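You operate a simulated robot arm through the tools that you are given. There is no shell and no other tool.

The job below is to be done with a simulated two-armed robot. You get a single attempt, and the scene is never put back.

## Task
Fix what the panel display names, press reset, then start extractor and drum.
Fine: in that order, all at the panel, the extractor before the drum.

It is judged by the outcome, as a careful person would: the job done as asked, and still so three seconds after it is handed in. It fails if anything else is knocked over, pushed out of place, dropped, spilled or broken.

## Robot
Two 7-joint arms with fingered hands on one trunk that stands fixed in place. Base frame: the origin is at the foot of the trunk, x ahead of it, y to its left, z up. Readings come in cm, rad, newtons and seconds.
The left shoulder is at [2.2, 12.5, 140.3], the right one opposite. Each reaches about 86.7 cm from its shoulder. Payload 4 kg a hand.
Tool frame (each hand has its own): the origin (TCP) lies between the finger pads and is the grasp point; the fingertips stand 2.9 cm ahead of it; z points along the fingers, y is the line along which they close. The gripper opens to 10 cm; its body begins 3.4 cm behind the TCP. The gripper is a hand of 5 fingers: y runs from the thumb to the fingers, the wrist lies at [-1.5, -10.5, -17.7] in the tool frame, and closing takes about 1.5 s.
Orientation is told as [roll, pitch, yaw] about the base's x, y, z axes, in that order, counted from this pose: with the fingers straight down and the wrist toward the robot, the tool's x, y and z point along [0, 1, 0], [1, 0, 0] and [0, 0, -1] of the base frame.

## Interface
- The arms move only by the tool servo_tool. It takes "left_targets", "right_targets" or both (then of equal length, played together; a hand with none holds still); each is a list of rows, each a list of 7 numbers: the turn, a rotation vector about the tool's x, y, z in degrees, then the shift along the tool's x, y, z in mm, then the gripper command, from -1 (shut) to 1 (fully open), values between in proportion. In form: [[ax, ay, az, tx, ty, tz, claw], ...]. A call has 1 to 20 rows; each row is the pose to reach, as a shift and turn from the pose commanded when the call began, along the tool's axes at that moment. A row lasts 0.2 s, in which the tool goes at most 5 cm and 0.15 rad; a call with a longer step from one row to the next is refused whole, and so is a gripper value outside its range. A pose out of reach is approached as far as the arm can. The call stops where the force on the tool passes 40 N (or 10 N more than at its start, if that is more) or the arm is blocked; 0.2 s more then pass. Each finger travels about 4.5 cm/s and halts on what it meets, pressing with about 31 N; the grip force reading is that of the motor and also rises with nothing between the fingers. The clock runs only during rows and for 0.2 s after the last one: add rows that repeat a pose to give the fingers time. The reply holds the time, the measured pose of the TCP, the force on the tool along the base axes, the opening and the grip force, in the units named above and with some noise, with the torque about the TCP (base axes, N m) and any sound that the robot's microphone picked up, and new pictures: "show" is both (left out), scene, wrist or none (wrist: the cameras of the hands that moved).
- Cameras (640 x 400 px; columns grow to the right, rows downward): "scene" is now at [10.22, 5.25, 154.89]; the picture's right is [0.59, -0.80, 0.00], its down [-0.32, -0.24, -0.92] and it looks along [0.74, 0.55, -0.40] (base axes); focal length 214 px, centre (320, 200). "left" rides on the left gripper at [-6.6, -8.6, -12.1] in its tool frame; the picture's right is [-0.76, -0.31, 0.58], its down [0.59, -0.70, 0.40] and it looks along [0.28, 0.64, 0.71] (tool axes); focal length 247 px, centre (320, 200). "right" rides on the right gripper at [6.6, -8.6, -12.1] in its tool frame; the picture's right is [-0.76, 0.31, -0.58], its down [-0.59, -0.70, 0.40] and it looks along [-0.28, 0.64, 0.71] (tool axes); focal length 247 px, centre (320, 200). There is no depth. A picture from a camera that has moved, and an enlarged one, comes with that camera's place and axes in the base frame and with its lens.
- slide_trunk(by): moves the trunk up (or, below 0, down) by that many cm; the arms and the scene camera ride with it, the base frame stays. It gives what a move gives, with no picture.
- set_grasp(shape, hand): the hand has 5 fingers and takes this shape, open, in about a second: jaw (thumb against the fingers, like two jaws); tri (thumb and two fingers); tip (a fingertip pinch); poke (one finger out to press); point (the index stretched); flat (the hand flat); cup (the hand cupped); fist (a fist). The gripper value then closes the fingers along that shape, each until it touches; the sizes above hold for jaw. It gives what a move gives, with no picture.
- aim_head(pan, tilt): turns the head with the scene camera to pan (to the left, within 1.396 rad either way) and tilt (down, from -0.506 to 1.204), counted from straight ahead of the robot (the tilt from the chest, where the trunk bows). It gives what a move gives, and a new picture of the scene camera.
- zoom(camera, box): a new picture of the part [left, top, right, bottom] of that camera's present view, enlarged. The clock stands still meanwhile.
- finish_job(): hands the job in; it is judged then, once.

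Nothing tells you positions but the pictures and the camera data. Unless the task says otherwise, let go and move clear before handing in.

The tools are called after "Emit:" by a JSON object that holds its "name" and its "arguments". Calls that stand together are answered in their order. servo_tool: Moves the arms, as the interface text tells. Its arguments: {"type":"object","properties":{"left_targets":{"type":"array"},"right_targets":{"type":"array"},"show":{"type":"string","enum":["both","scene","wrist","none"]}},"required":[]} The other tools are called the same way: slide_trunk (by) moves the trunk up or down; set_grasp (shape, hand) gives the hand a shape; aim_head (pan, tilt) turns the head that bears the scene camera; zoom (camera, box) takes an enlarged picture of a part of a camera's view; finish_job () hands the job in.

At the start:

```text
time: 0.0
left_position: [29.63, 42.78, 148.1]
left_tcp_rot: [0.0, -0.001, 0.0]
left_contact_force: [-0.1, -0.4, 0.2]
left_ft_torque: [0.0, 0.0, 0.03]
left_opening: 9.99
left_finger_force: 0.2
left_shape: jaw
right_position: [44.25, 8.8, 150.59]
right_tcp_rot: [-0.001, 0.0, 0.0]
right_contact_force: [-0.2, -0.1, 0.4]
right_ft_torque: [0.03, -0.03, -0.02]
right_opening: 9.97
right_finger_force: 0.0
right_shape: jaw
trunk travel left (down, up): [-60.0, 14.7]
head pan, tilt (commanded): [0.637, 0.41]
```

scene: 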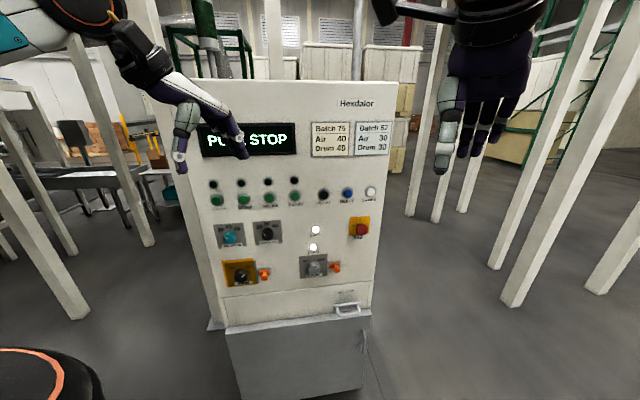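
right: 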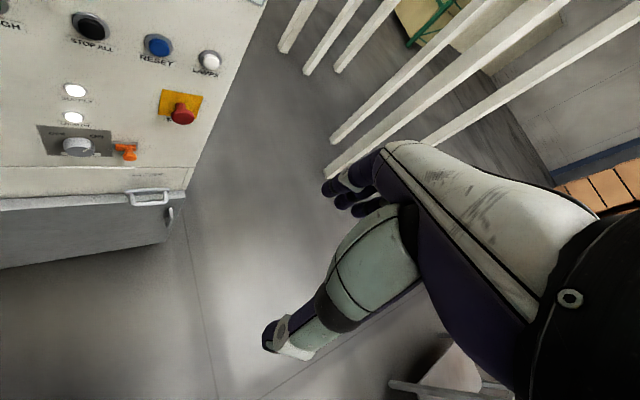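
left: 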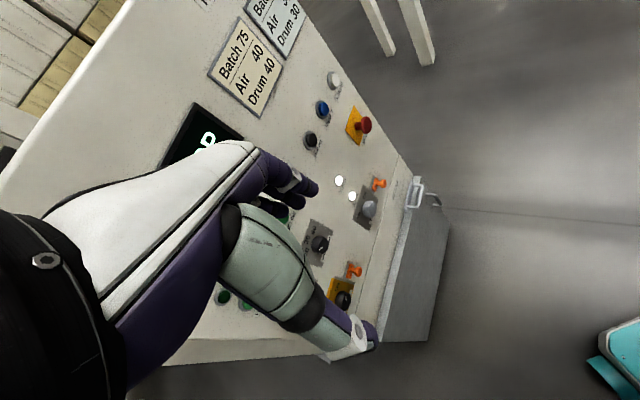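

The panel stands ahead-left with a display partly hidden by the left hand, which looks like "PULL STOP", and rows of buttons and knobs. I'll enlarge the views to read the display and labels before I move.

Emit:
{"name": "zoom", "arguments": {"camera": "scene", "box": [190, 80, 400, 211]}}

Emit:
{"name": "zoom", "arguments": {"camera": "scene", "box": [190, 170, 400, 301]}}

Emit:
{"name": "zoom", "arguments": {"camera": "left", "box": [200, 60, 460, 320]}}

Emit:
{"name": "zoom", "arguments": {"camera": "right", "box": [0, 0, 260, 200]}}

```text
3.05 times, centred on (295, 146) of scene
camera zoom: at [10.22, 5.25, 154.89], right [0.59, -0.8, 0.0], down [-0.32, -0.24, -0.92], along [0.74, 0.55, -0.4], focal length 654 px, centre (396, 366)
```

zoom: 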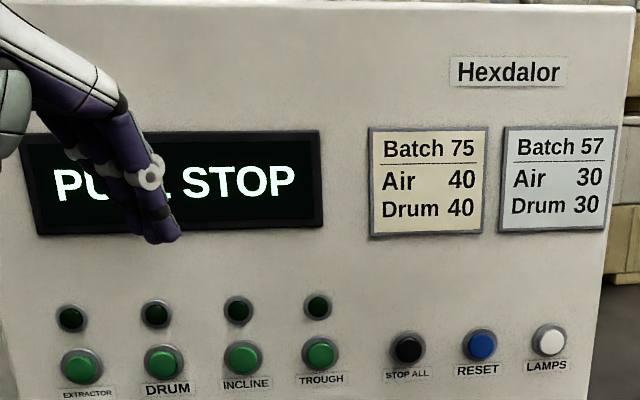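

```text
3.05 times, centred on (295, 236) of scene
camera zoom: at [10.22, 5.25, 154.89], right [0.59, -0.8, 0.0], down [-0.32, -0.24, -0.92], along [0.74, 0.55, -0.4], focal length 654 px, centre (396, 92)
```

zoom: 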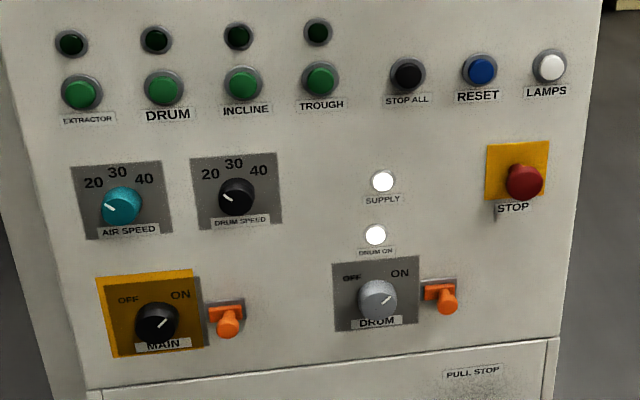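

```text
1.54 times, centred on (330, 190) of left
camera zoom: at [21.06, 36.36, 160.21], right [-0.31, -0.76, -0.58], down [-0.7, 0.59, -0.4], along [0.64, 0.28, -0.71], focal length 380 px, centre (305, 215)
```

zoom: 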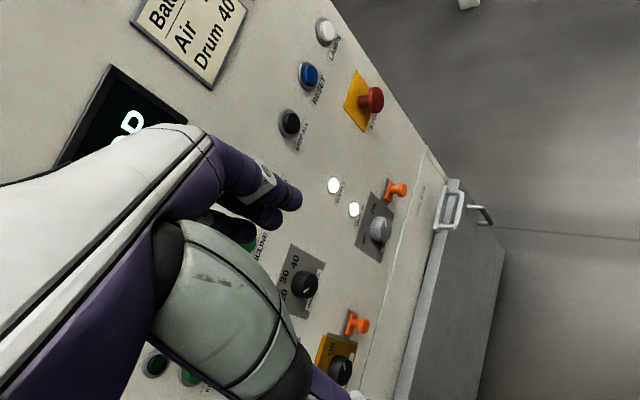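

```text
2.00 times, centred on (130, 100) of right
camera zoom: at [35.77, 15.3, 162.58], right [0.31, -0.76, 0.58], down [-0.7, -0.59, -0.4], along [0.64, -0.28, -0.71], focal length 494 px, centre (700, 400)
```

zoom: 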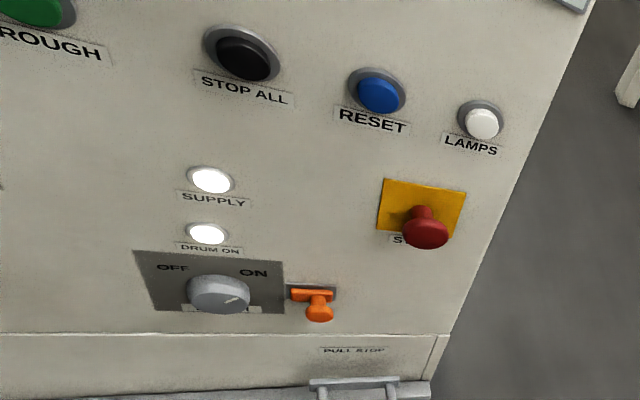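

The display appears to read PULL STOP, and a label with that name sits low on the panel's right above a handle, around [74, 39, 79]. The red STOP mushroom looks popped out already. I'll draw the left hand back to uncover the display and look closer at the handle.

Emit:
{"name": "servo_tool", "arguments": {"left_targets": [[0, 0, 0, 20, -40, 0, 1], [0, 0, 0, 40, -80, 0, 1], [0, 0, 0, 60, -120, 0, 1], [0, 0, 0, 80, -160, 0, 1], [0, 0, 0, 80, -190, 0, 1]], "show": "scene"}}

Emit:
{"name": "zoom", "arguments": {"camera": "right", "box": [100, 140, 230, 240]}}

Emit:
{"name": "zoom", "arguments": {"camera": "scene", "box": [280, 260, 400, 340]}}

Emit:
{"name": "zoom", "arguments": {"camera": "scene", "box": [180, 100, 400, 230]}}

```text
time: 1.2
left_position: [10.5, 50.72, 148.16]
left_tcp_rot: [0.001, 0.0, -0.002]
left_contact_force: [0.2, -0.1, 0.6]
left_ft_torque: [0.02, -0.04, -0.02]
left_opening: 9.99
left_finger_force: 0.1
left_shape: jaw
right_position: [44.15, 8.63, 150.62]
right_tcp_rot: [0.001, 0.0, 0.0]
right_contact_force: [0.4, 0.1, 0.0]
right_ft_torque: [0.02, 0.01, 0.01]
right_opening: 10.0
right_finger_force: 0.0
right_shape: jaw
trunk travel left (down, up): [-60.0, 14.7]
head pan, tilt (commanded): [0.637, 0.41]
camera scene: at [10.15, 5.2, 154.9], right [0.59, -0.8, 0.0], down [-0.32, -0.24, -0.92], along [0.74, 0.55, -0.4], focal length 214 px, centre (320, 200)
```

scene: 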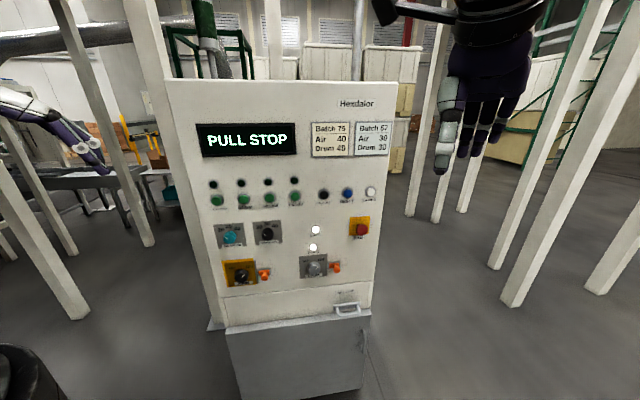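

```text
4.00 times, centred on (165, 190) of right
camera zoom: at [35.7, 15.25, 162.61], right [0.31, -0.76, 0.58], down [-0.7, -0.59, -0.4], along [0.64, -0.28, -0.71], focal length 988 px, centre (940, 240)
```

zoom: 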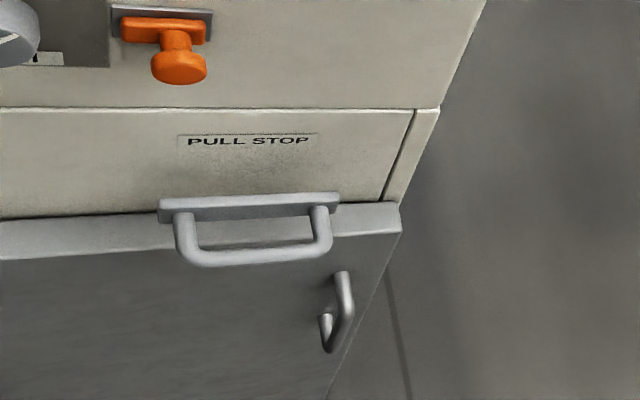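

```text
5.00 times, centred on (340, 300) of scene
camera zoom: at [10.15, 5.2, 154.9], right [0.59, -0.8, 0.0], down [-0.32, -0.24, -0.92], along [0.74, 0.55, -0.4], focal length 1072 px, centre (220, -300)
```

zoom: 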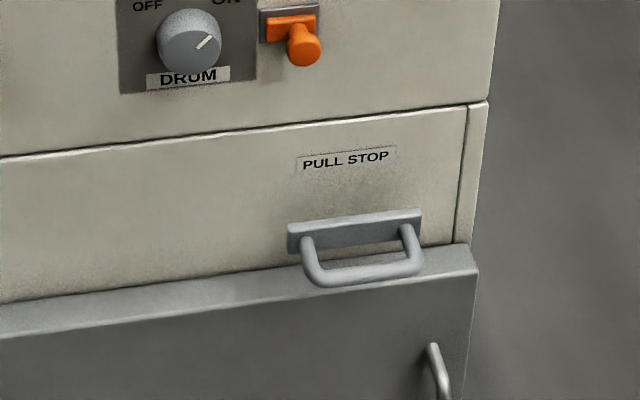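

```text
2.91 times, centred on (290, 165) of scene
camera zoom: at [10.15, 5.2, 154.9], right [0.59, -0.8, 0.0], down [-0.32, -0.24, -0.92], along [0.74, 0.55, -0.4], focal length 624 px, centre (407, 302)
```

zoom: 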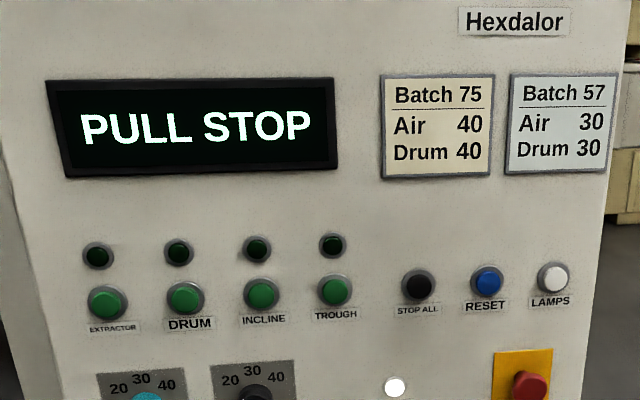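

The display clearly reads PULL STOP. The part it names is the grey U-handle low on the right side of the panel. I'll lower the trunk to see it from nearer its own height and judge how it sits.

Emit:
{"name": "slide_trunk", "arguments": {"by": -45}}

Emit:
{"name": "aim_head", "arguments": {"pan": 0.5, "tilt": 0.45}}

Emit:
{"name": "zoom", "arguments": {"camera": "scene", "box": [260, 180, 420, 280]}}

Emit:
{"name": "zoom", "arguments": {"camera": "right", "box": [0, 0, 320, 200]}}

```text
refused: -45 is not a number from -40 to 40
```

```text
time: 1.9
left_position: [10.65, 50.83, 148.22]
left_tcp_rot: [0.002, -0.001, -0.001]
left_contact_force: [-0.3, 0.2, -0.1]
left_ft_torque: [-0.01, 0.02, -0.02]
left_opening: 9.98
left_finger_force: 0.2
left_shape: jaw
right_position: [44.33, 8.78, 150.52]
right_tcp_rot: [0.0, -0.001, 0.001]
right_contact_force: [0.2, 0.7, 0.6]
right_ft_torque: [-0.03, 0.01, -0.02]
right_opening: 9.96
right_finger_force: 0.0
right_shape: jaw
trunk travel left (down, up): [-60.0, 14.7]
head pan, tilt (commanded): [0.499, 0.45]
camera scene: at [10.86, 4.18, 154.51], right [0.48, -0.88, 0.0], down [-0.38, -0.21, -0.9], along [0.79, 0.43, -0.44], focal length 214 px, centre (320, 200)
```

scene: 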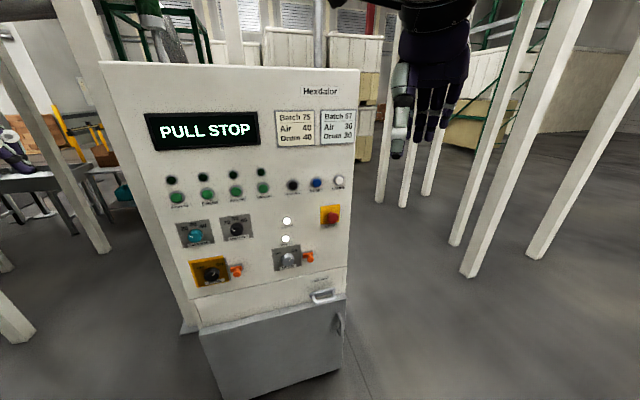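

```text
4.00 times, centred on (340, 230) of scene
camera zoom: at [10.86, 4.18, 154.51], right [0.48, -0.88, 0.0], down [-0.38, -0.21, -0.9], along [0.79, 0.43, -0.44], focal length 858 px, centre (240, 80)
```

zoom: 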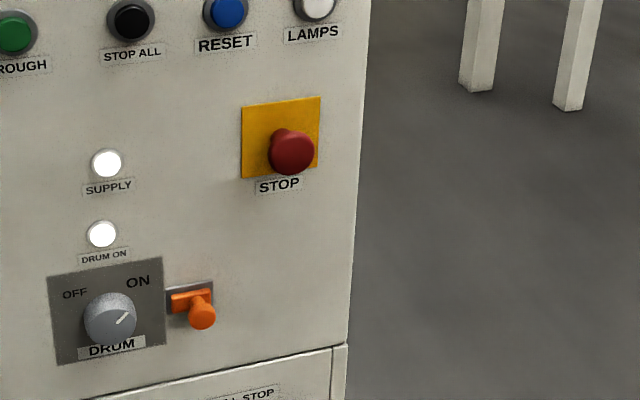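

```text
2.00 times, centred on (160, 100) of right
camera zoom: at [35.79, 15.33, 162.58], right [0.31, -0.76, 0.58], down [-0.7, -0.59, -0.4], along [0.64, -0.28, -0.71], focal length 494 px, centre (640, 400)
```

zoom: 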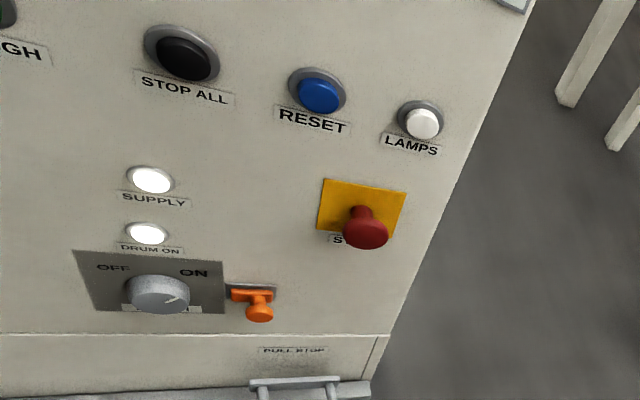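

The slide is limited to 40 cm a call. I'll go down 40 and look at the handle and lower door.

Emit:
{"name": "slide_trunk", "arguments": {"by": -40}}

Emit:
{"name": "aim_head", "arguments": {"pan": 0.55, "tilt": 0.35}}

Emit:
{"name": "zoom", "arguments": {"camera": "scene", "box": [270, 170, 430, 270]}}

Emit:
{"name": "zoom", "arguments": {"camera": "right", "box": [0, 0, 320, 200]}}

```text
time: 5.7
left_position: [10.6, 50.64, 108.14]
left_tcp_rot: [-0.001, -0.001, 0.0]
left_contact_force: [-0.6, -0.6, 1.0]
left_ft_torque: [-0.01, 0.0, -0.01]
left_opening: 9.96
left_finger_force: 0.1
left_shape: jaw
right_position: [44.16, 8.74, 110.57]
right_tcp_rot: [-0.001, 0.0, 0.0]
right_contact_force: [0.7, 0.5, 0.3]
right_ft_torque: [0.02, -0.02, 0.01]
right_opening: 10.0
right_finger_force: 0.1
right_shape: jaw
trunk travel left (down, up): [-20.0, 54.7]
head pan, tilt (commanded): [0.499, 0.45]
```

```text
time: 6.4
left_position: [10.62, 50.79, 108.02]
left_tcp_rot: [-0.001, 0.001, -0.002]
left_contact_force: [-0.2, -0.4, -0.2]
left_ft_torque: [0.01, 0.02, 0.01]
left_opening: 10.0
left_finger_force: 0.1
left_shape: jaw
right_position: [44.28, 8.81, 110.58]
right_tcp_rot: [-0.001, 0.0, 0.0]
right_contact_force: [0.1, -0.3, 0.5]
right_ft_torque: [0.0, 0.02, 0.02]
right_opening: 10.0
right_finger_force: 0.1
right_shape: jaw
trunk travel left (down, up): [-20.0, 54.7]
head pan, tilt (commanded): [0.55, 0.351]
camera scene: at [18.22, 4.61, 114.75], right [0.52, -0.85, 0.0], down [-0.29, -0.18, -0.94], along [0.8, 0.49, -0.34], focal length 214 px, centre (320, 200)
```

scene: 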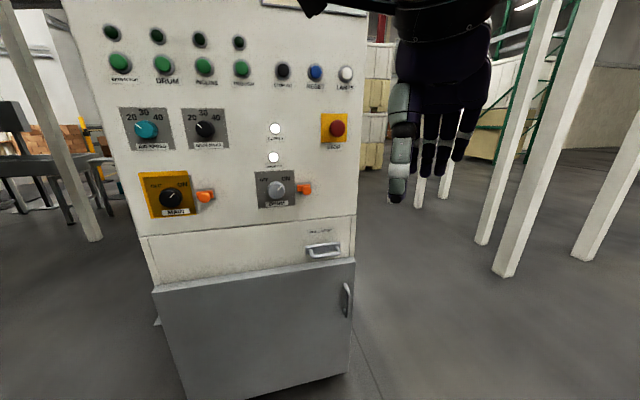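

```text
4.00 times, centred on (350, 220) of scene
camera zoom: at [18.22, 4.61, 114.75], right [0.52, -0.85, 0.0], down [-0.29, -0.18, -0.94], along [0.8, 0.49, -0.34], focal length 858 px, centre (200, 120)
```

zoom: 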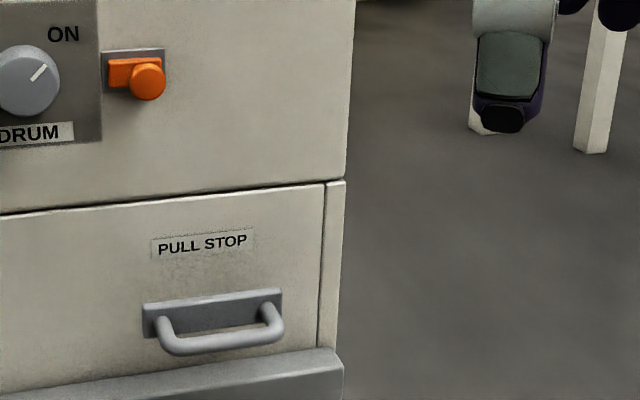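

```text
2.00 times, centred on (160, 100) of right
camera zoom: at [35.76, 15.3, 122.58], right [0.31, -0.76, 0.58], down [-0.7, -0.59, -0.4], along [0.64, -0.28, -0.71], focal length 494 px, centre (640, 400)
```

zoom: 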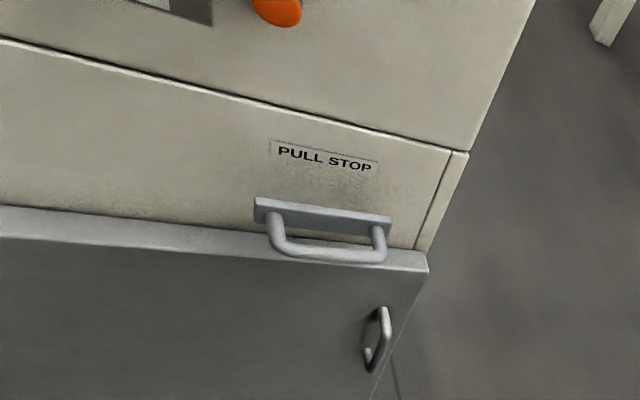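

Nearer, PULL STOP labels a wide beige flap or drawer front carrying a grey U-handle, above the grey lower door. I'll check its edges for hinges or gaps before I touch it.

Emit:
{"name": "zoom", "arguments": {"camera": "scene", "box": [120, 190, 280, 310]}}

Emit:
{"name": "zoom", "arguments": {"camera": "scene", "box": [290, 220, 370, 270]}}

Emit:
{"name": "zoom", "arguments": {"camera": "right", "box": [0, 0, 220, 140]}}

Emit:
{"name": "zoom", "arguments": {"camera": "scene", "box": [120, 160, 330, 225]}}

```text
3.33 times, centred on (200, 250) of scene
camera zoom: at [18.22, 4.61, 114.75], right [0.52, -0.85, 0.0], down [-0.29, -0.18, -0.94], along [0.8, 0.49, -0.34], focal length 715 px, centre (720, 33)
```

zoom: 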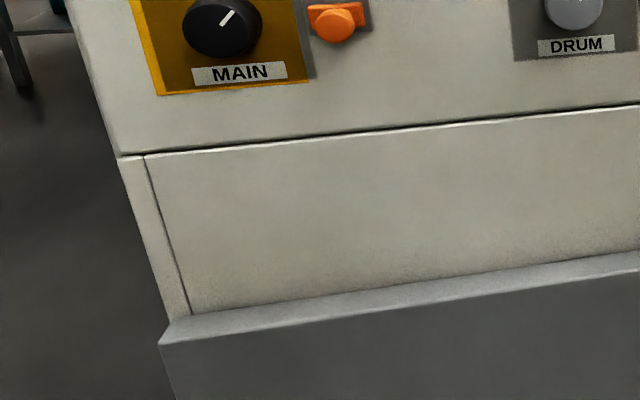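

```text
8.00 times, centred on (330, 245) of scene
camera zoom: at [18.22, 4.61, 114.75], right [0.52, -0.85, 0.0], down [-0.29, -0.18, -0.94], along [0.8, 0.49, -0.34], focal length 1716 px, centre (240, -160)
```

zoom: 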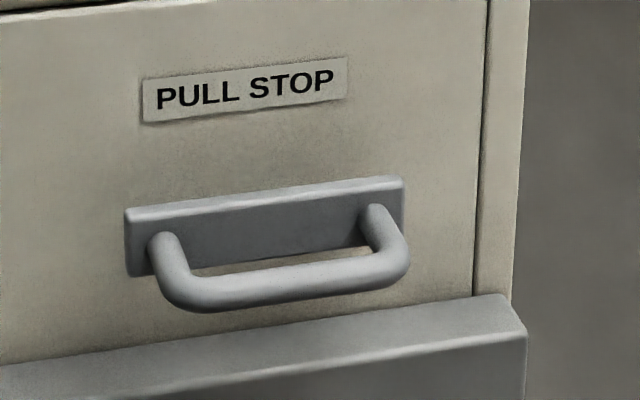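

```text
2.86 times, centred on (110, 70) of right
camera zoom: at [35.76, 15.3, 122.58], right [0.31, -0.76, 0.58], down [-0.7, -0.59, -0.4], along [0.64, -0.28, -0.71], focal length 706 px, centre (920, 571)
```

zoom: 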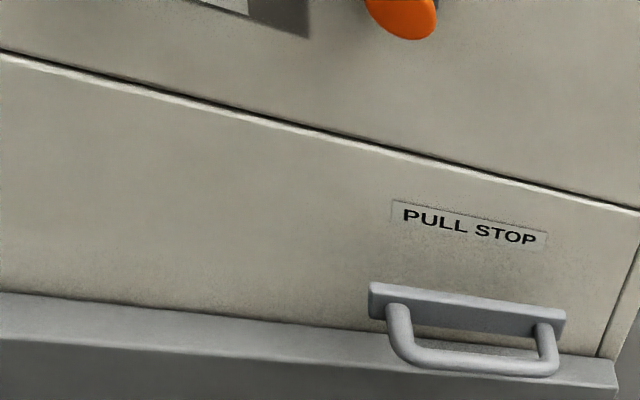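

```text
3.05 times, centred on (225, 192) of scene
camera zoom: at [18.22, 4.61, 114.75], right [0.52, -0.85, 0.0], down [-0.29, -0.18, -0.94], along [0.8, 0.49, -0.34], focal length 654 px, centre (610, 223)
```

zoom: 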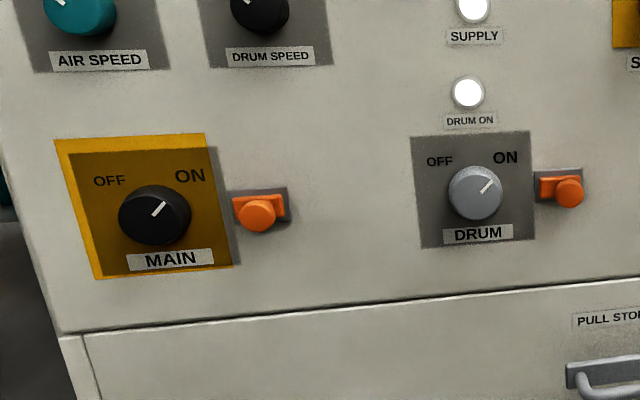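

The handle's plate seems to stand about 2–3 cm proud of the flap, as if the pull stop had been pulled out. The bar is near [68.4, 33.4, 75] and the panel faces about 45° between −x and −y. I'll clear the right arm first, then bring the left hand, fingers horizontal, to a standoff in front of the handle to see more.

Emit:
{"name": "servo_tool", "arguments": {"right_targets": [[0, 0, 0, -45, -12, 0, 1], [0, 0, 0, -90, -25, 0, 1], [0, 0, 0, -135, -37, 0, 1], [0, 0, 0, -180, -50, 0, 1], [0, 0, 0, -225, -62, 0, 1], [0, 0, 0, -270, -75, 0, 1], [0, 0, 0, -315, -87, 0, 1], [0, 0, 0, -350, -100, 0, 1]], "show": "scene"}}

```text
time: 8.2
left_position: [10.64, 50.74, 108.01]
left_tcp_rot: [-0.001, -0.001, 0.0]
left_contact_force: [0.0, 0.6, 0.4]
left_ft_torque: [0.04, -0.01, 0.02]
left_opening: 9.98
left_finger_force: 0.0
left_shape: jaw
right_position: [34.02, -26.55, 110.48]
right_tcp_rot: [0.0, 0.0, 0.0]
right_contact_force: [0.5, 0.8, 0.1]
right_ft_torque: [0.0, 0.0, 0.01]
right_opening: 9.97
right_finger_force: 0.0
right_shape: jaw
trunk travel left (down, up): [-20.0, 54.7]
head pan, tilt (commanded): [0.55, 0.351]
camera scene: at [18.2, 4.56, 114.76], right [0.52, -0.85, 0.0], down [-0.29, -0.18, -0.94], along [0.8, 0.49, -0.34], focal length 214 px, centre (320, 200)
```

scene: 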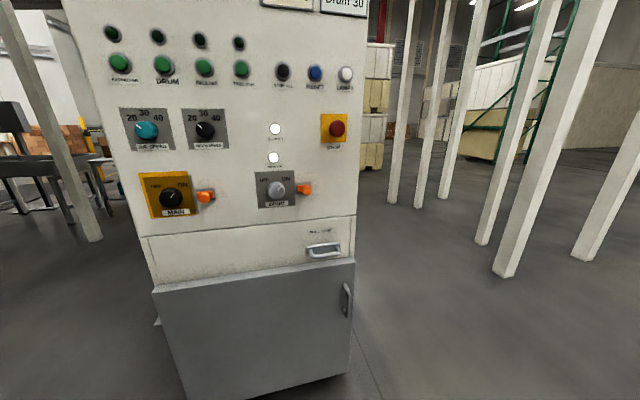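

The right arm is clear. Now I turn the left hand to point at the panel and bring it about 20 cm in front of the pull-stop handle.

Emit:
{"name": "servo_tool", "arguments": {"left_targets": [[-5.31, 2.2, -2.2, -20, 27, 20, 1], [-10.61, 4.4, -4.4, -40, 55, 40, 1], [-15.92, 6.6, -6.6, -59, 82, 60, 1], [-21.23, 8.8, -8.8, -79, 110, 80, 1], [-26.54, 11.0, -11.0, -99, 137, 100, 1], [-31.85, 13.19, -13.19, -119, 164, 120, 1], [-37.15, 15.39, -15.39, -138, 192, 140, 1], [-42.46, 17.59, -17.59, -158, 219, 160, 1], [-47.77, 19.79, -19.79, -178, 246, 180, 1], [-53.08, 21.99, -21.99, -198, 274, 200, 1], [-58.38, 24.19, -24.19, -217, 301, 220, 1], [-63.69, 26.39, -26.39, -237, 329, 240, 1], [-69.0, 28.58, -28.58, -257, 356, 260, 1], [-74.31, 30.78, -30.78, -277, 383, 280, 1], [-79.61, 32.98, -32.98, -296, 411, 300, 1], [-84.92, 35.18, -35.18, -316, 438, 320, 1]], "show": "both"}}

```text
time: 11.8
left_position: [54.44, 41.4, 110.44]
left_tcp_rot: [-2.89, -0.791, -2.21]
left_contact_force: [-0.9, 1.1, -0.1]
left_ft_torque: [-0.02, 0.02, -0.03]
left_opening: 9.99
left_finger_force: 0.0
left_shape: jaw
left hand out of reach, approached as far as the arm can: row 4, 5, 6, 7, 8, 9, 10, 11, 12, 13
right_position: [34.13, -26.25, 110.63]
right_tcp_rot: [0.0, -0.001, -0.001]
right_contact_force: [-1.0, 0.6, 0.1]
right_ft_torque: [-0.03, -0.04, -0.03]
right_opening: 9.96
right_finger_force: 0.1
right_shape: jaw
trunk travel left (down, up): [-20.0, 54.7]
head pan, tilt (commanded): [0.55, 0.351]
stopped in row 16 (left hand): the arm was blocked; the commanded pose is now the measured one
camera scene: at [18.15, 4.71, 114.76], right [0.52, -0.85, 0.0], down [-0.29, -0.18, -0.94], along [0.8, 0.49, -0.34], focal length 214 px, centre (320, 200)
camera left: at [61.25, 35.06, 97.3], right [0.92, 0.25, 0.31], down [-0.14, 0.93, -0.33], along [-0.37, 0.26, 0.89], focal length 247 px, centre (320, 200)
```

scene: 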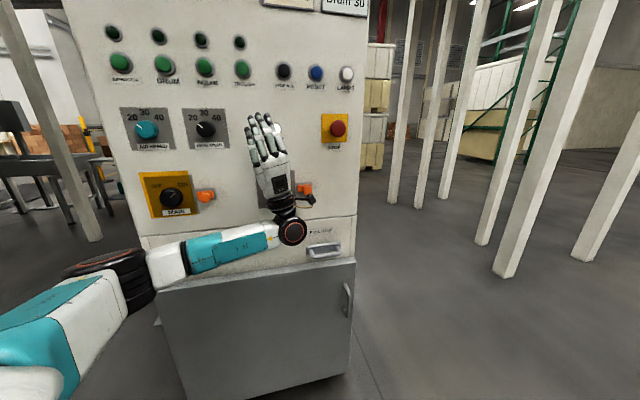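
left: 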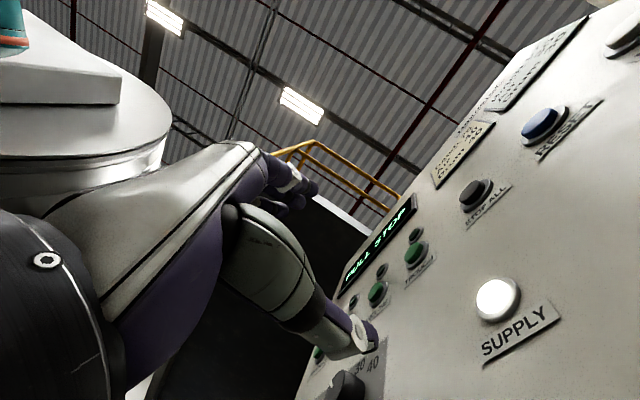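

The wrist reached a limit and the hand ended up pointing upward close to the panel, not where I meant it to go. I'll check that nothing was touched before I back away.

Emit:
{"name": "zoom", "arguments": {"camera": "scene", "box": [200, 100, 380, 270]}}

Emit:
{"name": "zoom", "arguments": {"camera": "left", "box": [280, 180, 640, 400]}}

```text
2.35 times, centred on (290, 185) of scene
camera zoom: at [18.15, 4.71, 114.76], right [0.52, -0.85, 0.0], down [-0.29, -0.18, -0.94], along [0.8, 0.49, -0.34], focal length 505 px, centre (391, 235)
```

zoom: 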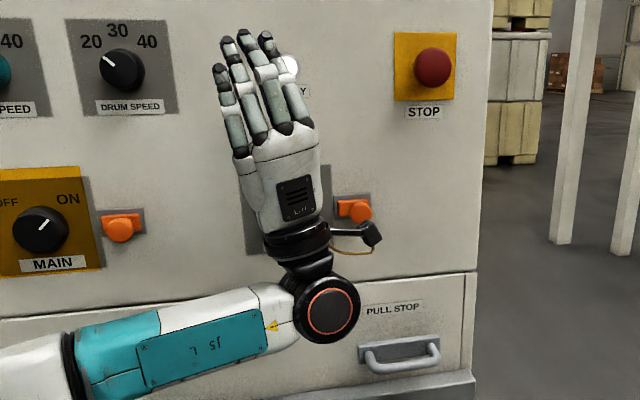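

```text
1.78 times, centred on (460, 290) of left
camera zoom: at [61.25, 35.06, 97.3], right [0.92, 0.25, 0.31], down [-0.14, 0.93, -0.33], along [-0.37, 0.26, 0.89], focal length 439 px, centre (71, 40)
```

zoom: 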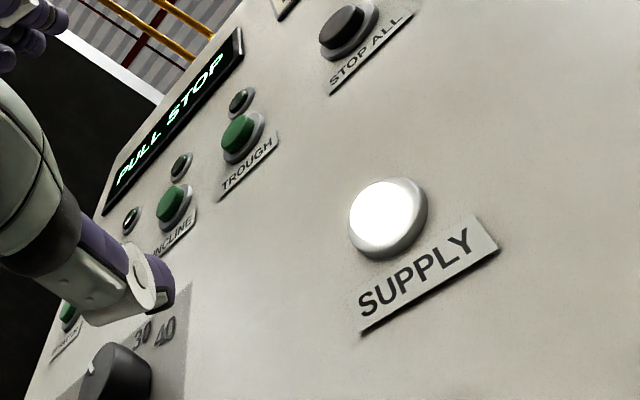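

Nothing was touched: the knobs, tokens and handle look unchanged. The wrist was over-bent, so I'll back off the panel and swing the hand down to a natural forward pose, slightly pitched down, in front of and above the handle.

Emit:
{"name": "servo_tool", "arguments": {"left_targets": [[5.74, -3.97, 0.21, 9.2, 20.9, -19.4, 1], [11.48, -7.94, 0.42, 18.5, 41.8, -38.8, 1], [17.23, -11.91, 0.62, 13.3, 25.5, -56.0, 1], [22.97, -15.88, 0.83, 8.1, 9.2, -73.2, 1], [28.71, -19.86, 1.04, 2.9, -7.1, -90.4, 1], [34.45, -23.83, 1.25, -2.3, -23.4, -107.6, 1], [40.19, -27.8, 1.46, -7.5, -39.8, -124.9, 1], [45.94, -31.77, 1.66, -12.7, -56.1, -142.1, 1], [51.68, -35.74, 1.87, -17.9, -72.4, -159.3, 1], [57.42, -39.71, 2.08, -23.1, -88.7, -176.5, 1], [63.16, -43.68, 2.29, -28.3, -105.0, -193.7, 1], [68.9, -47.65, 2.5, -33.5, -121.3, -210.9, 1]], "show": "both"}}

```text
time: 14.4
left_position: [58.35, 31.69, 87.9]
left_tcp_rot: [0.002, -1.13, 0.343]
left_contact_force: [-0.6, 0.8, -0.1]
left_ft_torque: [0.02, 0.0, 0.03]
left_opening: 9.99
left_finger_force: 0.1
left_shape: jaw
right_position: [34.27, -26.55, 110.56]
right_tcp_rot: [0.001, 0.0, 0.0]
right_contact_force: [-0.1, 0.1, -0.3]
right_ft_torque: [0.0, 0.0, 0.03]
right_opening: 9.94
right_finger_force: 0.1
right_shape: jaw
trunk travel left (down, up): [-20.0, 54.7]
head pan, tilt (commanded): [0.55, 0.351]
camera scene: at [18.24, 4.61, 114.75], right [0.52, -0.85, 0.0], down [-0.29, -0.18, -0.94], along [0.8, 0.49, -0.34], focal length 214 px, centre (320, 200)
camera left: at [46.7, 20.82, 85.36], right [0.62, -0.58, -0.52], down [-0.14, 0.58, -0.81], along [0.77, 0.58, 0.28], focal length 247 px, centre (320, 200)
```

scene: 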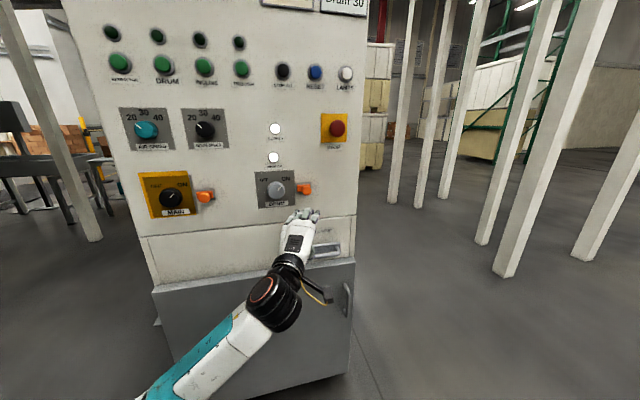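
left: 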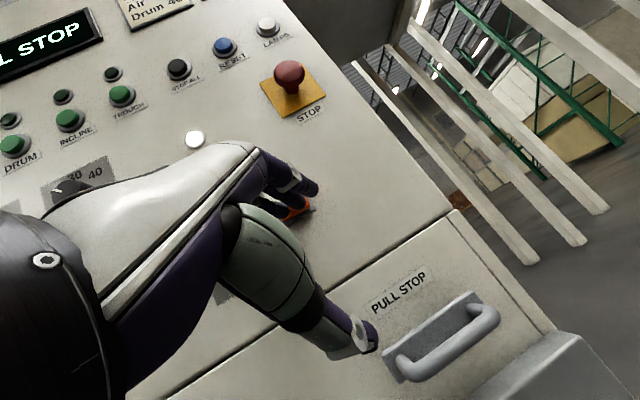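

The hand is now in a good forward pose and the wrist camera sees the handle from close by. I'll enlarge that view to see how far the plate stands off.

Emit:
{"name": "zoom", "arguments": {"camera": "left", "box": [340, 240, 560, 400]}}

Emit:
{"name": "zoom", "arguments": {"camera": "scene", "box": [250, 190, 370, 290]}}

```text
2.50 times, centred on (450, 320) of left
camera zoom: at [46.7, 20.82, 85.36], right [0.62, -0.58, -0.52], down [-0.14, 0.58, -0.81], along [0.77, 0.58, 0.28], focal length 617 px, centre (-5, -100)
```

zoom: 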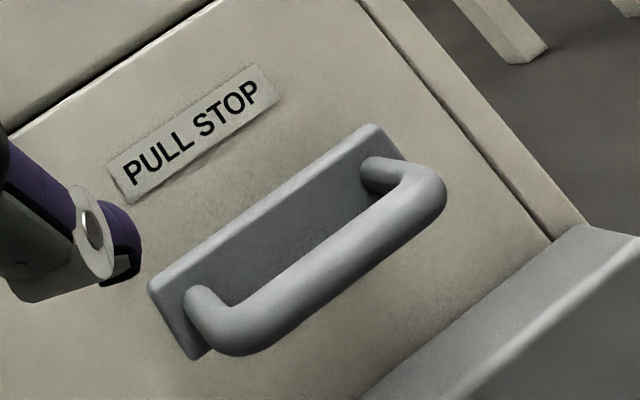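

```text
4.00 times, centred on (310, 240) of scene
camera zoom: at [18.24, 4.61, 114.75], right [0.52, -0.85, 0.0], down [-0.29, -0.18, -0.94], along [0.8, 0.49, -0.34], focal length 858 px, centre (360, 40)
```

zoom: 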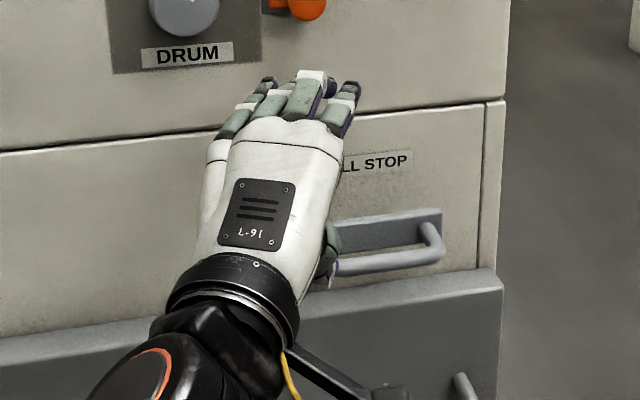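

The handle block stands about 3 cm out from the flap, with the bar centre near [67.8, 33.2, 75.3]. I'll move the hand to face it squarely, about 9 cm short of the bar, so I can take the bar between fingers and thumb.

Emit:
{"name": "servo_tool", "arguments": {"left_targets": [[-0.88, 3.13, -1.31, -9.5, -17.0, 10.5, 1], [-1.75, 6.27, -2.62, -18.9, -34.0, 20.9, 1], [-2.63, 9.4, -3.93, -28.4, -51.0, 31.4, 1], [-3.5, 12.53, -5.23, -37.8, -67.9, 41.9, 1], [-4.38, 15.67, -6.54, -47.3, -84.9, 52.3, 1], [-5.25, 18.8, -7.85, -56.7, -101.9, 62.8, 1]], "show": "both"}}

```text
time: 15.8
left_position: [61.39, 27.06, 75.88]
left_tcp_rot: [0.0, -1.223, 0.703]
left_contact_force: [0.0, 0.0, 0.1]
left_ft_torque: [0.0, 0.04, -0.01]
left_opening: 10.0
left_finger_force: 0.0
left_shape: jaw
right_position: [34.19, -26.33, 110.55]
right_tcp_rot: [0.001, 0.0, 0.001]
right_contact_force: [0.5, 0.6, -0.5]
right_ft_torque: [0.0, 0.02, -0.01]
right_opening: 9.99
right_finger_force: 0.1
right_shape: jaw
trunk travel left (down, up): [-20.0, 54.7]
head pan, tilt (commanded): [0.55, 0.351]
camera scene: at [18.25, 4.6, 114.74], right [0.52, -0.85, 0.0], down [-0.29, -0.18, -0.94], along [0.8, 0.49, -0.34], focal length 214 px, centre (320, 200)
camera left: at [54.68, 12.91, 71.94], right [0.82, -0.29, -0.48], down [-0.28, 0.54, -0.8], along [0.49, 0.79, 0.36], focal length 247 px, centre (320, 200)
```

scene: 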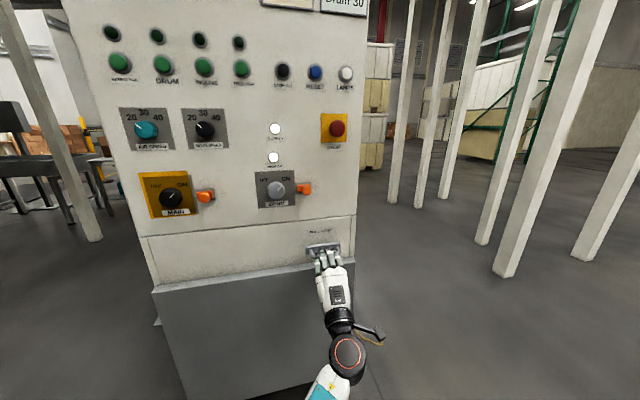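
left: 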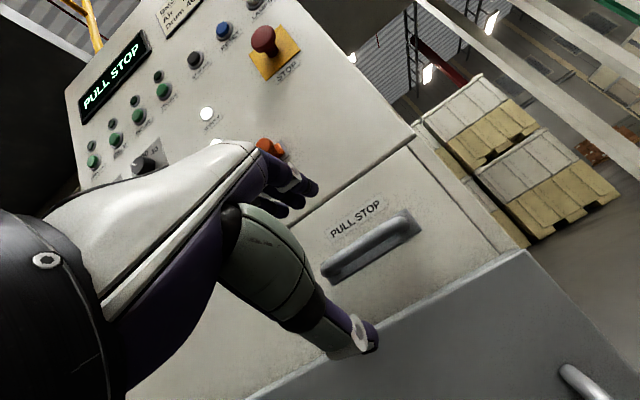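

Now the handle lies right between fingers and thumb and the camera also shows the display. I'll zoom in to check alignment.

Emit:
{"name": "zoom", "arguments": {"camera": "left", "box": [280, 180, 480, 305]}}

Emit:
{"name": "zoom", "arguments": {"camera": "scene", "box": [270, 220, 370, 300]}}

```text
3.20 times, centred on (380, 242) of left
camera zoom: at [54.68, 12.91, 71.94], right [0.82, -0.29, -0.48], down [-0.28, 0.54, -0.8], along [0.49, 0.79, 0.36], focal length 790 px, centre (128, 64)
```

zoom: 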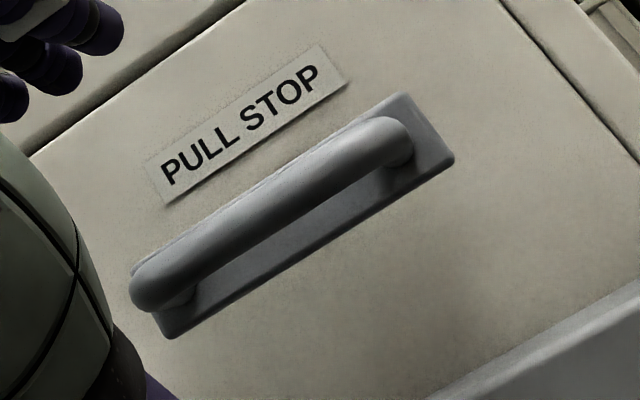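

```text
5.00 times, centred on (320, 260) of scene
camera zoom: at [18.25, 4.6, 114.74], right [0.52, -0.85, 0.0], down [-0.29, -0.18, -0.94], along [0.8, 0.49, -0.34], focal length 1072 px, centre (320, -100)
```

zoom: 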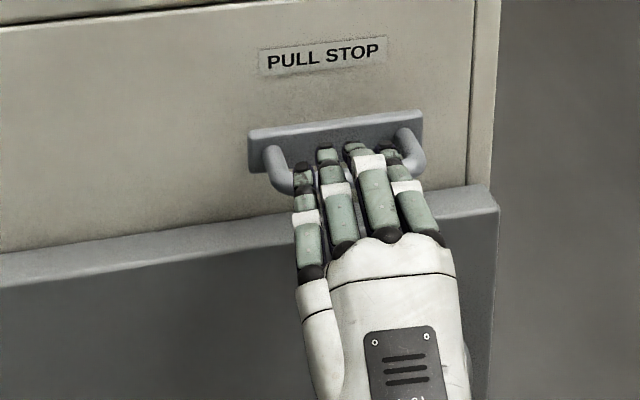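

The bar is centred between fingers and thumb. I'll advance so it lies at the grasp point, hand still open.

Emit:
{"name": "servo_tool", "arguments": {"left_targets": [[0, 0, 0, 1.5, 8, 20, 1], [0, 0, 0, 3, 16, 40, 1], [0, 0, 0, 4, 21, 60, 1], [0, 0, 0, 5, 24, 80, 1]], "show": "both"}}

Emit:
{"name": "zoom", "arguments": {"camera": "left", "box": [220, 120, 460, 360]}}

Emit:
{"name": "zoom", "arguments": {"camera": "scene", "box": [270, 220, 370, 300]}}

```text
time: 16.8
left_position: [67.36, 32.81, 75.18]
left_tcp_rot: [0.001, -1.224, 0.7]
left_contact_force: [-0.8, 0.6, -0.2]
left_ft_torque: [0.0, 0.0, 0.01]
left_opening: 9.99
left_finger_force: 0.0
left_shape: jaw
right_position: [34.21, -26.45, 110.57]
right_tcp_rot: [0.0, 0.001, 0.001]
right_contact_force: [0.4, 0.8, -0.1]
right_ft_torque: [-0.03, 0.02, 0.02]
right_opening: 9.98
right_finger_force: 0.1
right_shape: jaw
trunk travel left (down, up): [-20.0, 54.7]
head pan, tilt (commanded): [0.55, 0.351]
camera scene: at [18.25, 4.6, 114.74], right [0.52, -0.85, 0.0], down [-0.29, -0.18, -0.94], along [0.8, 0.49, -0.34], focal length 214 px, centre (320, 200)
camera left: at [60.67, 18.71, 71.46], right [0.82, -0.29, -0.48], down [-0.28, 0.54, -0.8], along [0.5, 0.79, 0.36], focal length 247 px, centre (320, 200)
```

scene: 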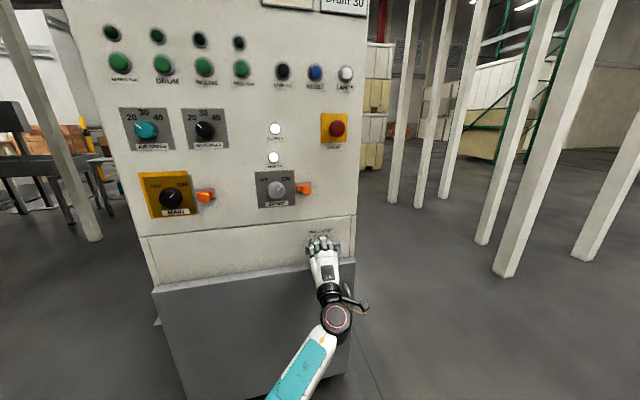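
left: 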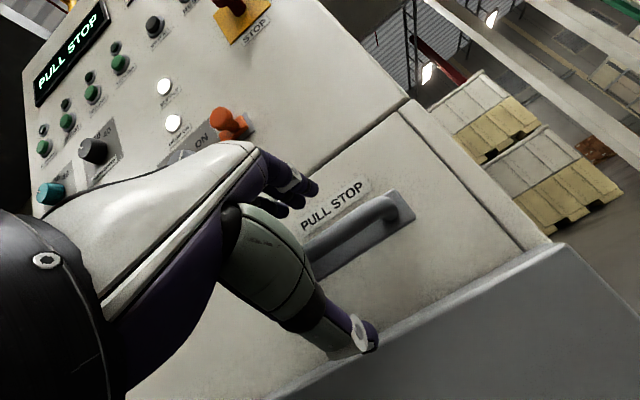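

```text
1.67 times, centred on (340, 240) of left
camera zoom: at [60.67, 18.71, 71.46], right [0.82, -0.29, -0.48], down [-0.28, 0.54, -0.8], along [0.5, 0.79, 0.36], focal length 412 px, centre (287, 133)
```

zoom: 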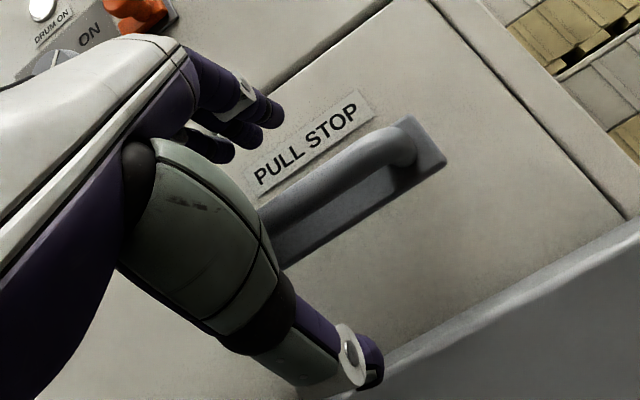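

```text
5.00 times, centred on (320, 260) of scene
camera zoom: at [18.25, 4.6, 114.74], right [0.52, -0.85, 0.0], down [-0.29, -0.18, -0.94], along [0.8, 0.49, -0.34], focal length 1072 px, centre (320, -100)
```

zoom: 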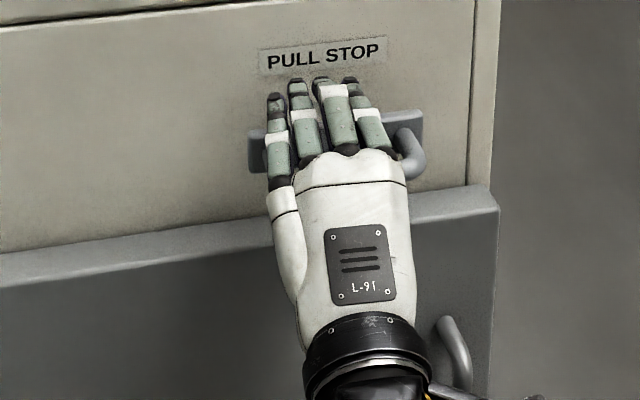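

The bar lies between fingers and thumb. Closing the hand on it now.

Emit:
{"name": "servo_tool", "arguments": {"left_targets": [[0, 0, 0, 0, 0, 0, 0.5], [0, 0, 0, 0, 0, 0, 0.0], [0, 0, 0, 0, 0, 0, -0.4], [0, 0, 0, 0, 0, 0, -0.8], [0, 0, 0, 0, 0, 0, -1], [0, 0, 0, 0, 0, 0, -1], [0, 0, 0, 0, 0, 0, -1], [0, 0, 0, 0, 0, 0, -1]], "show": "both"}}

Emit:
{"name": "zoom", "arguments": {"camera": "left", "box": [220, 120, 460, 360]}}

Emit:
{"name": "zoom", "arguments": {"camera": "scene", "box": [270, 220, 370, 300]}}

```text
time: 18.6
left_position: [67.34, 32.96, 75.43]
left_tcp_rot: [0.003, -1.223, 0.699]
left_contact_force: [6.8, 4.4, 0.5]
left_ft_torque: [0.18, 0.13, 0.01]
left_opening: 0.25
left_finger_force: 31.4
left_shape: jaw
right_position: [34.22, -26.36, 110.51]
right_tcp_rot: [0.0, 0.001, 0.0]
right_contact_force: [-0.8, 0.1, 0.4]
right_ft_torque: [0.05, -0.02, 0.01]
right_opening: 9.99
right_finger_force: 0.1
right_shape: jaw
trunk travel left (down, up): [-20.0, 54.7]
head pan, tilt (commanded): [0.55, 0.351]
camera scene: at [18.3, 4.64, 114.73], right [0.52, -0.85, 0.0], down [-0.29, -0.18, -0.94], along [0.8, 0.49, -0.34], focal length 214 px, centre (320, 200)
camera left: at [60.7, 18.78, 71.44], right [0.82, -0.29, -0.49], down [-0.28, 0.54, -0.8], along [0.5, 0.79, 0.36], focal length 247 px, centre (320, 200)
```

scene: 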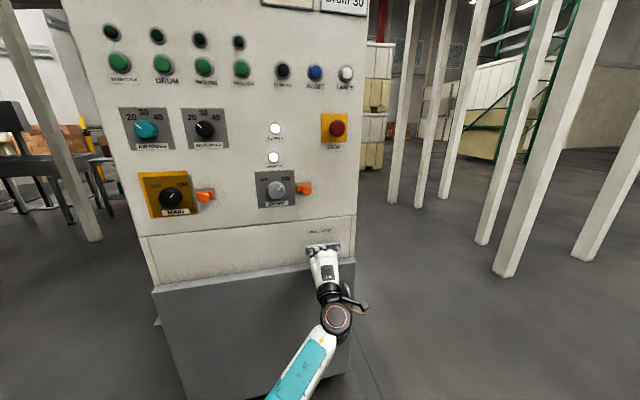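
left: 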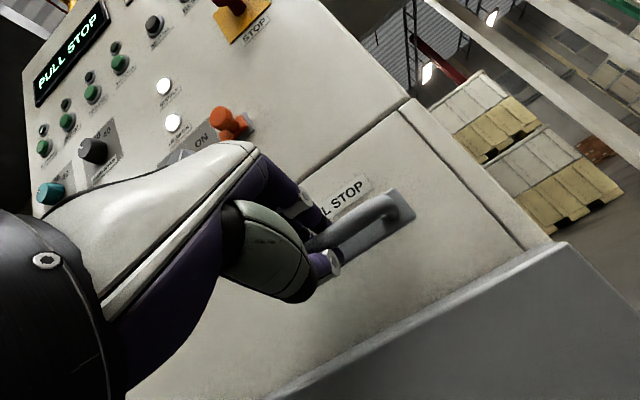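

```text
1.67 times, centred on (340, 240) of left
camera zoom: at [60.7, 18.78, 71.44], right [0.82, -0.29, -0.49], down [-0.28, 0.54, -0.8], along [0.5, 0.79, 0.36], focal length 412 px, centre (287, 133)
```

zoom: 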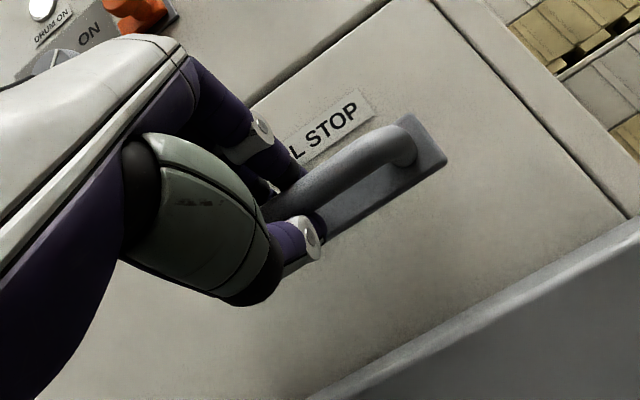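

```text
5.00 times, centred on (320, 260) of scene
camera zoom: at [18.3, 4.64, 114.73], right [0.52, -0.85, 0.0], down [-0.29, -0.18, -0.94], along [0.8, 0.49, -0.34], focal length 1072 px, centre (320, -100)
```

zoom: 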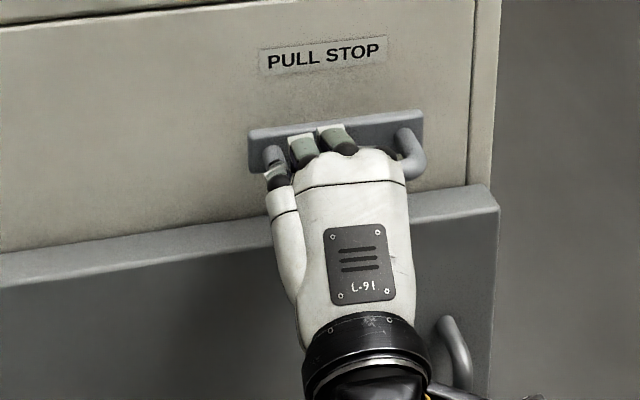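

The hand has the bar. I'll push it gently straight toward the panel, watching force and how far it moves.

Emit:
{"name": "servo_tool", "arguments": {"left_targets": [[0, 0, 0, 0.4, 1.4, 3.7, -1], [0, 0, 0, 0.7, 2.7, 7.5, -1], [0, 0, 0, 1.1, 4.1, 11.2, -1], [0, 0, 0, 1.5, 5.4, 15.0, -1], [0, 0, 0, 1.8, 6.8, 18.7, -1], [0, 0, 0, 2.2, 8.1, 22.5, -1]], "show": "both"}}

Emit:
{"name": "zoom", "arguments": {"camera": "left", "box": [0, 0, 240, 150]}}

Emit:
{"name": "zoom", "arguments": {"camera": "scene", "box": [270, 220, 370, 300]}}

```text
time: 20.0
left_position: [69.11, 34.57, 75.41]
left_tcp_rot: [0.002, -1.223, 0.699]
left_contact_force: [1.4, 2.7, -6.3]
left_ft_torque: [0.09, 0.18, 0.04]
left_opening: 0.25
left_finger_force: 31.4
left_shape: jaw
right_position: [34.19, -26.46, 110.58]
right_tcp_rot: [-0.001, 0.002, 0.0]
right_contact_force: [-0.1, -0.3, 0.0]
right_ft_torque: [0.0, 0.0, -0.02]
right_opening: 9.99
right_finger_force: 0.2
right_shape: jaw
trunk travel left (down, up): [-20.0, 54.7]
head pan, tilt (commanded): [0.55, 0.351]
camera scene: at [18.3, 4.65, 114.73], right [0.52, -0.85, 0.0], down [-0.29, -0.18, -0.94], along [0.8, 0.49, -0.34], focal length 214 px, centre (320, 200)
camera left: at [62.38, 20.43, 71.5], right [0.82, -0.29, -0.49], down [-0.28, 0.54, -0.8], along [0.5, 0.79, 0.36], focal length 247 px, centre (320, 200)
```

scene: 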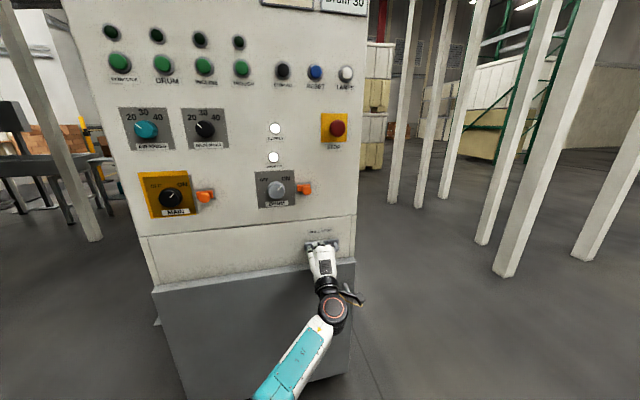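
left: 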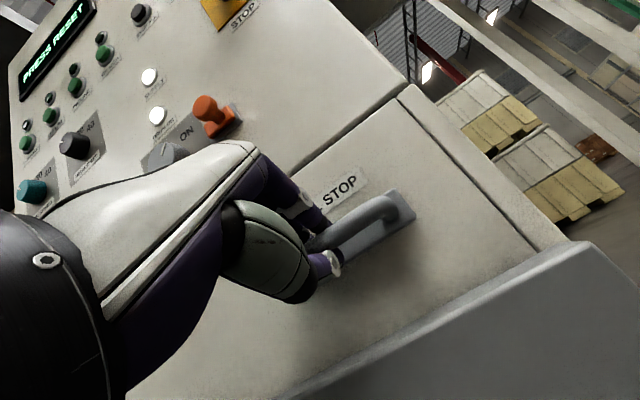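

```text
2.67 times, centred on (120, 75) of left
camera zoom: at [62.38, 20.43, 71.5], right [0.82, -0.29, -0.49], down [-0.28, 0.54, -0.8], along [0.5, 0.79, 0.36], focal length 659 px, centre (853, 533)
```

zoom: 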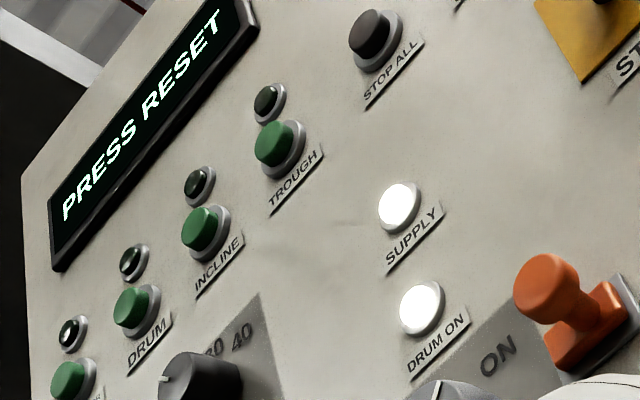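

```text
5.00 times, centred on (320, 260) of scene
camera zoom: at [18.3, 4.65, 114.73], right [0.52, -0.85, 0.0], down [-0.29, -0.18, -0.94], along [0.8, 0.49, -0.34], focal length 1072 px, centre (320, -100)
```

zoom: 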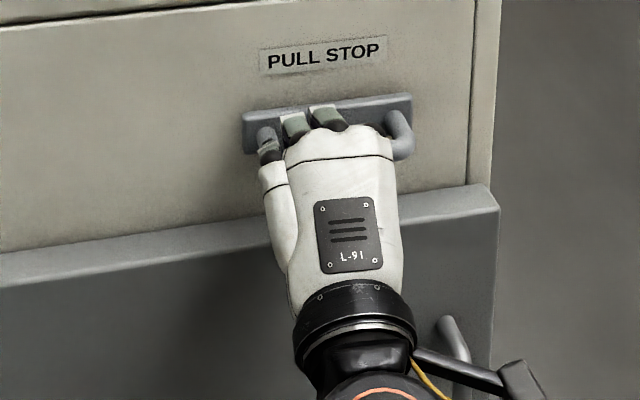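

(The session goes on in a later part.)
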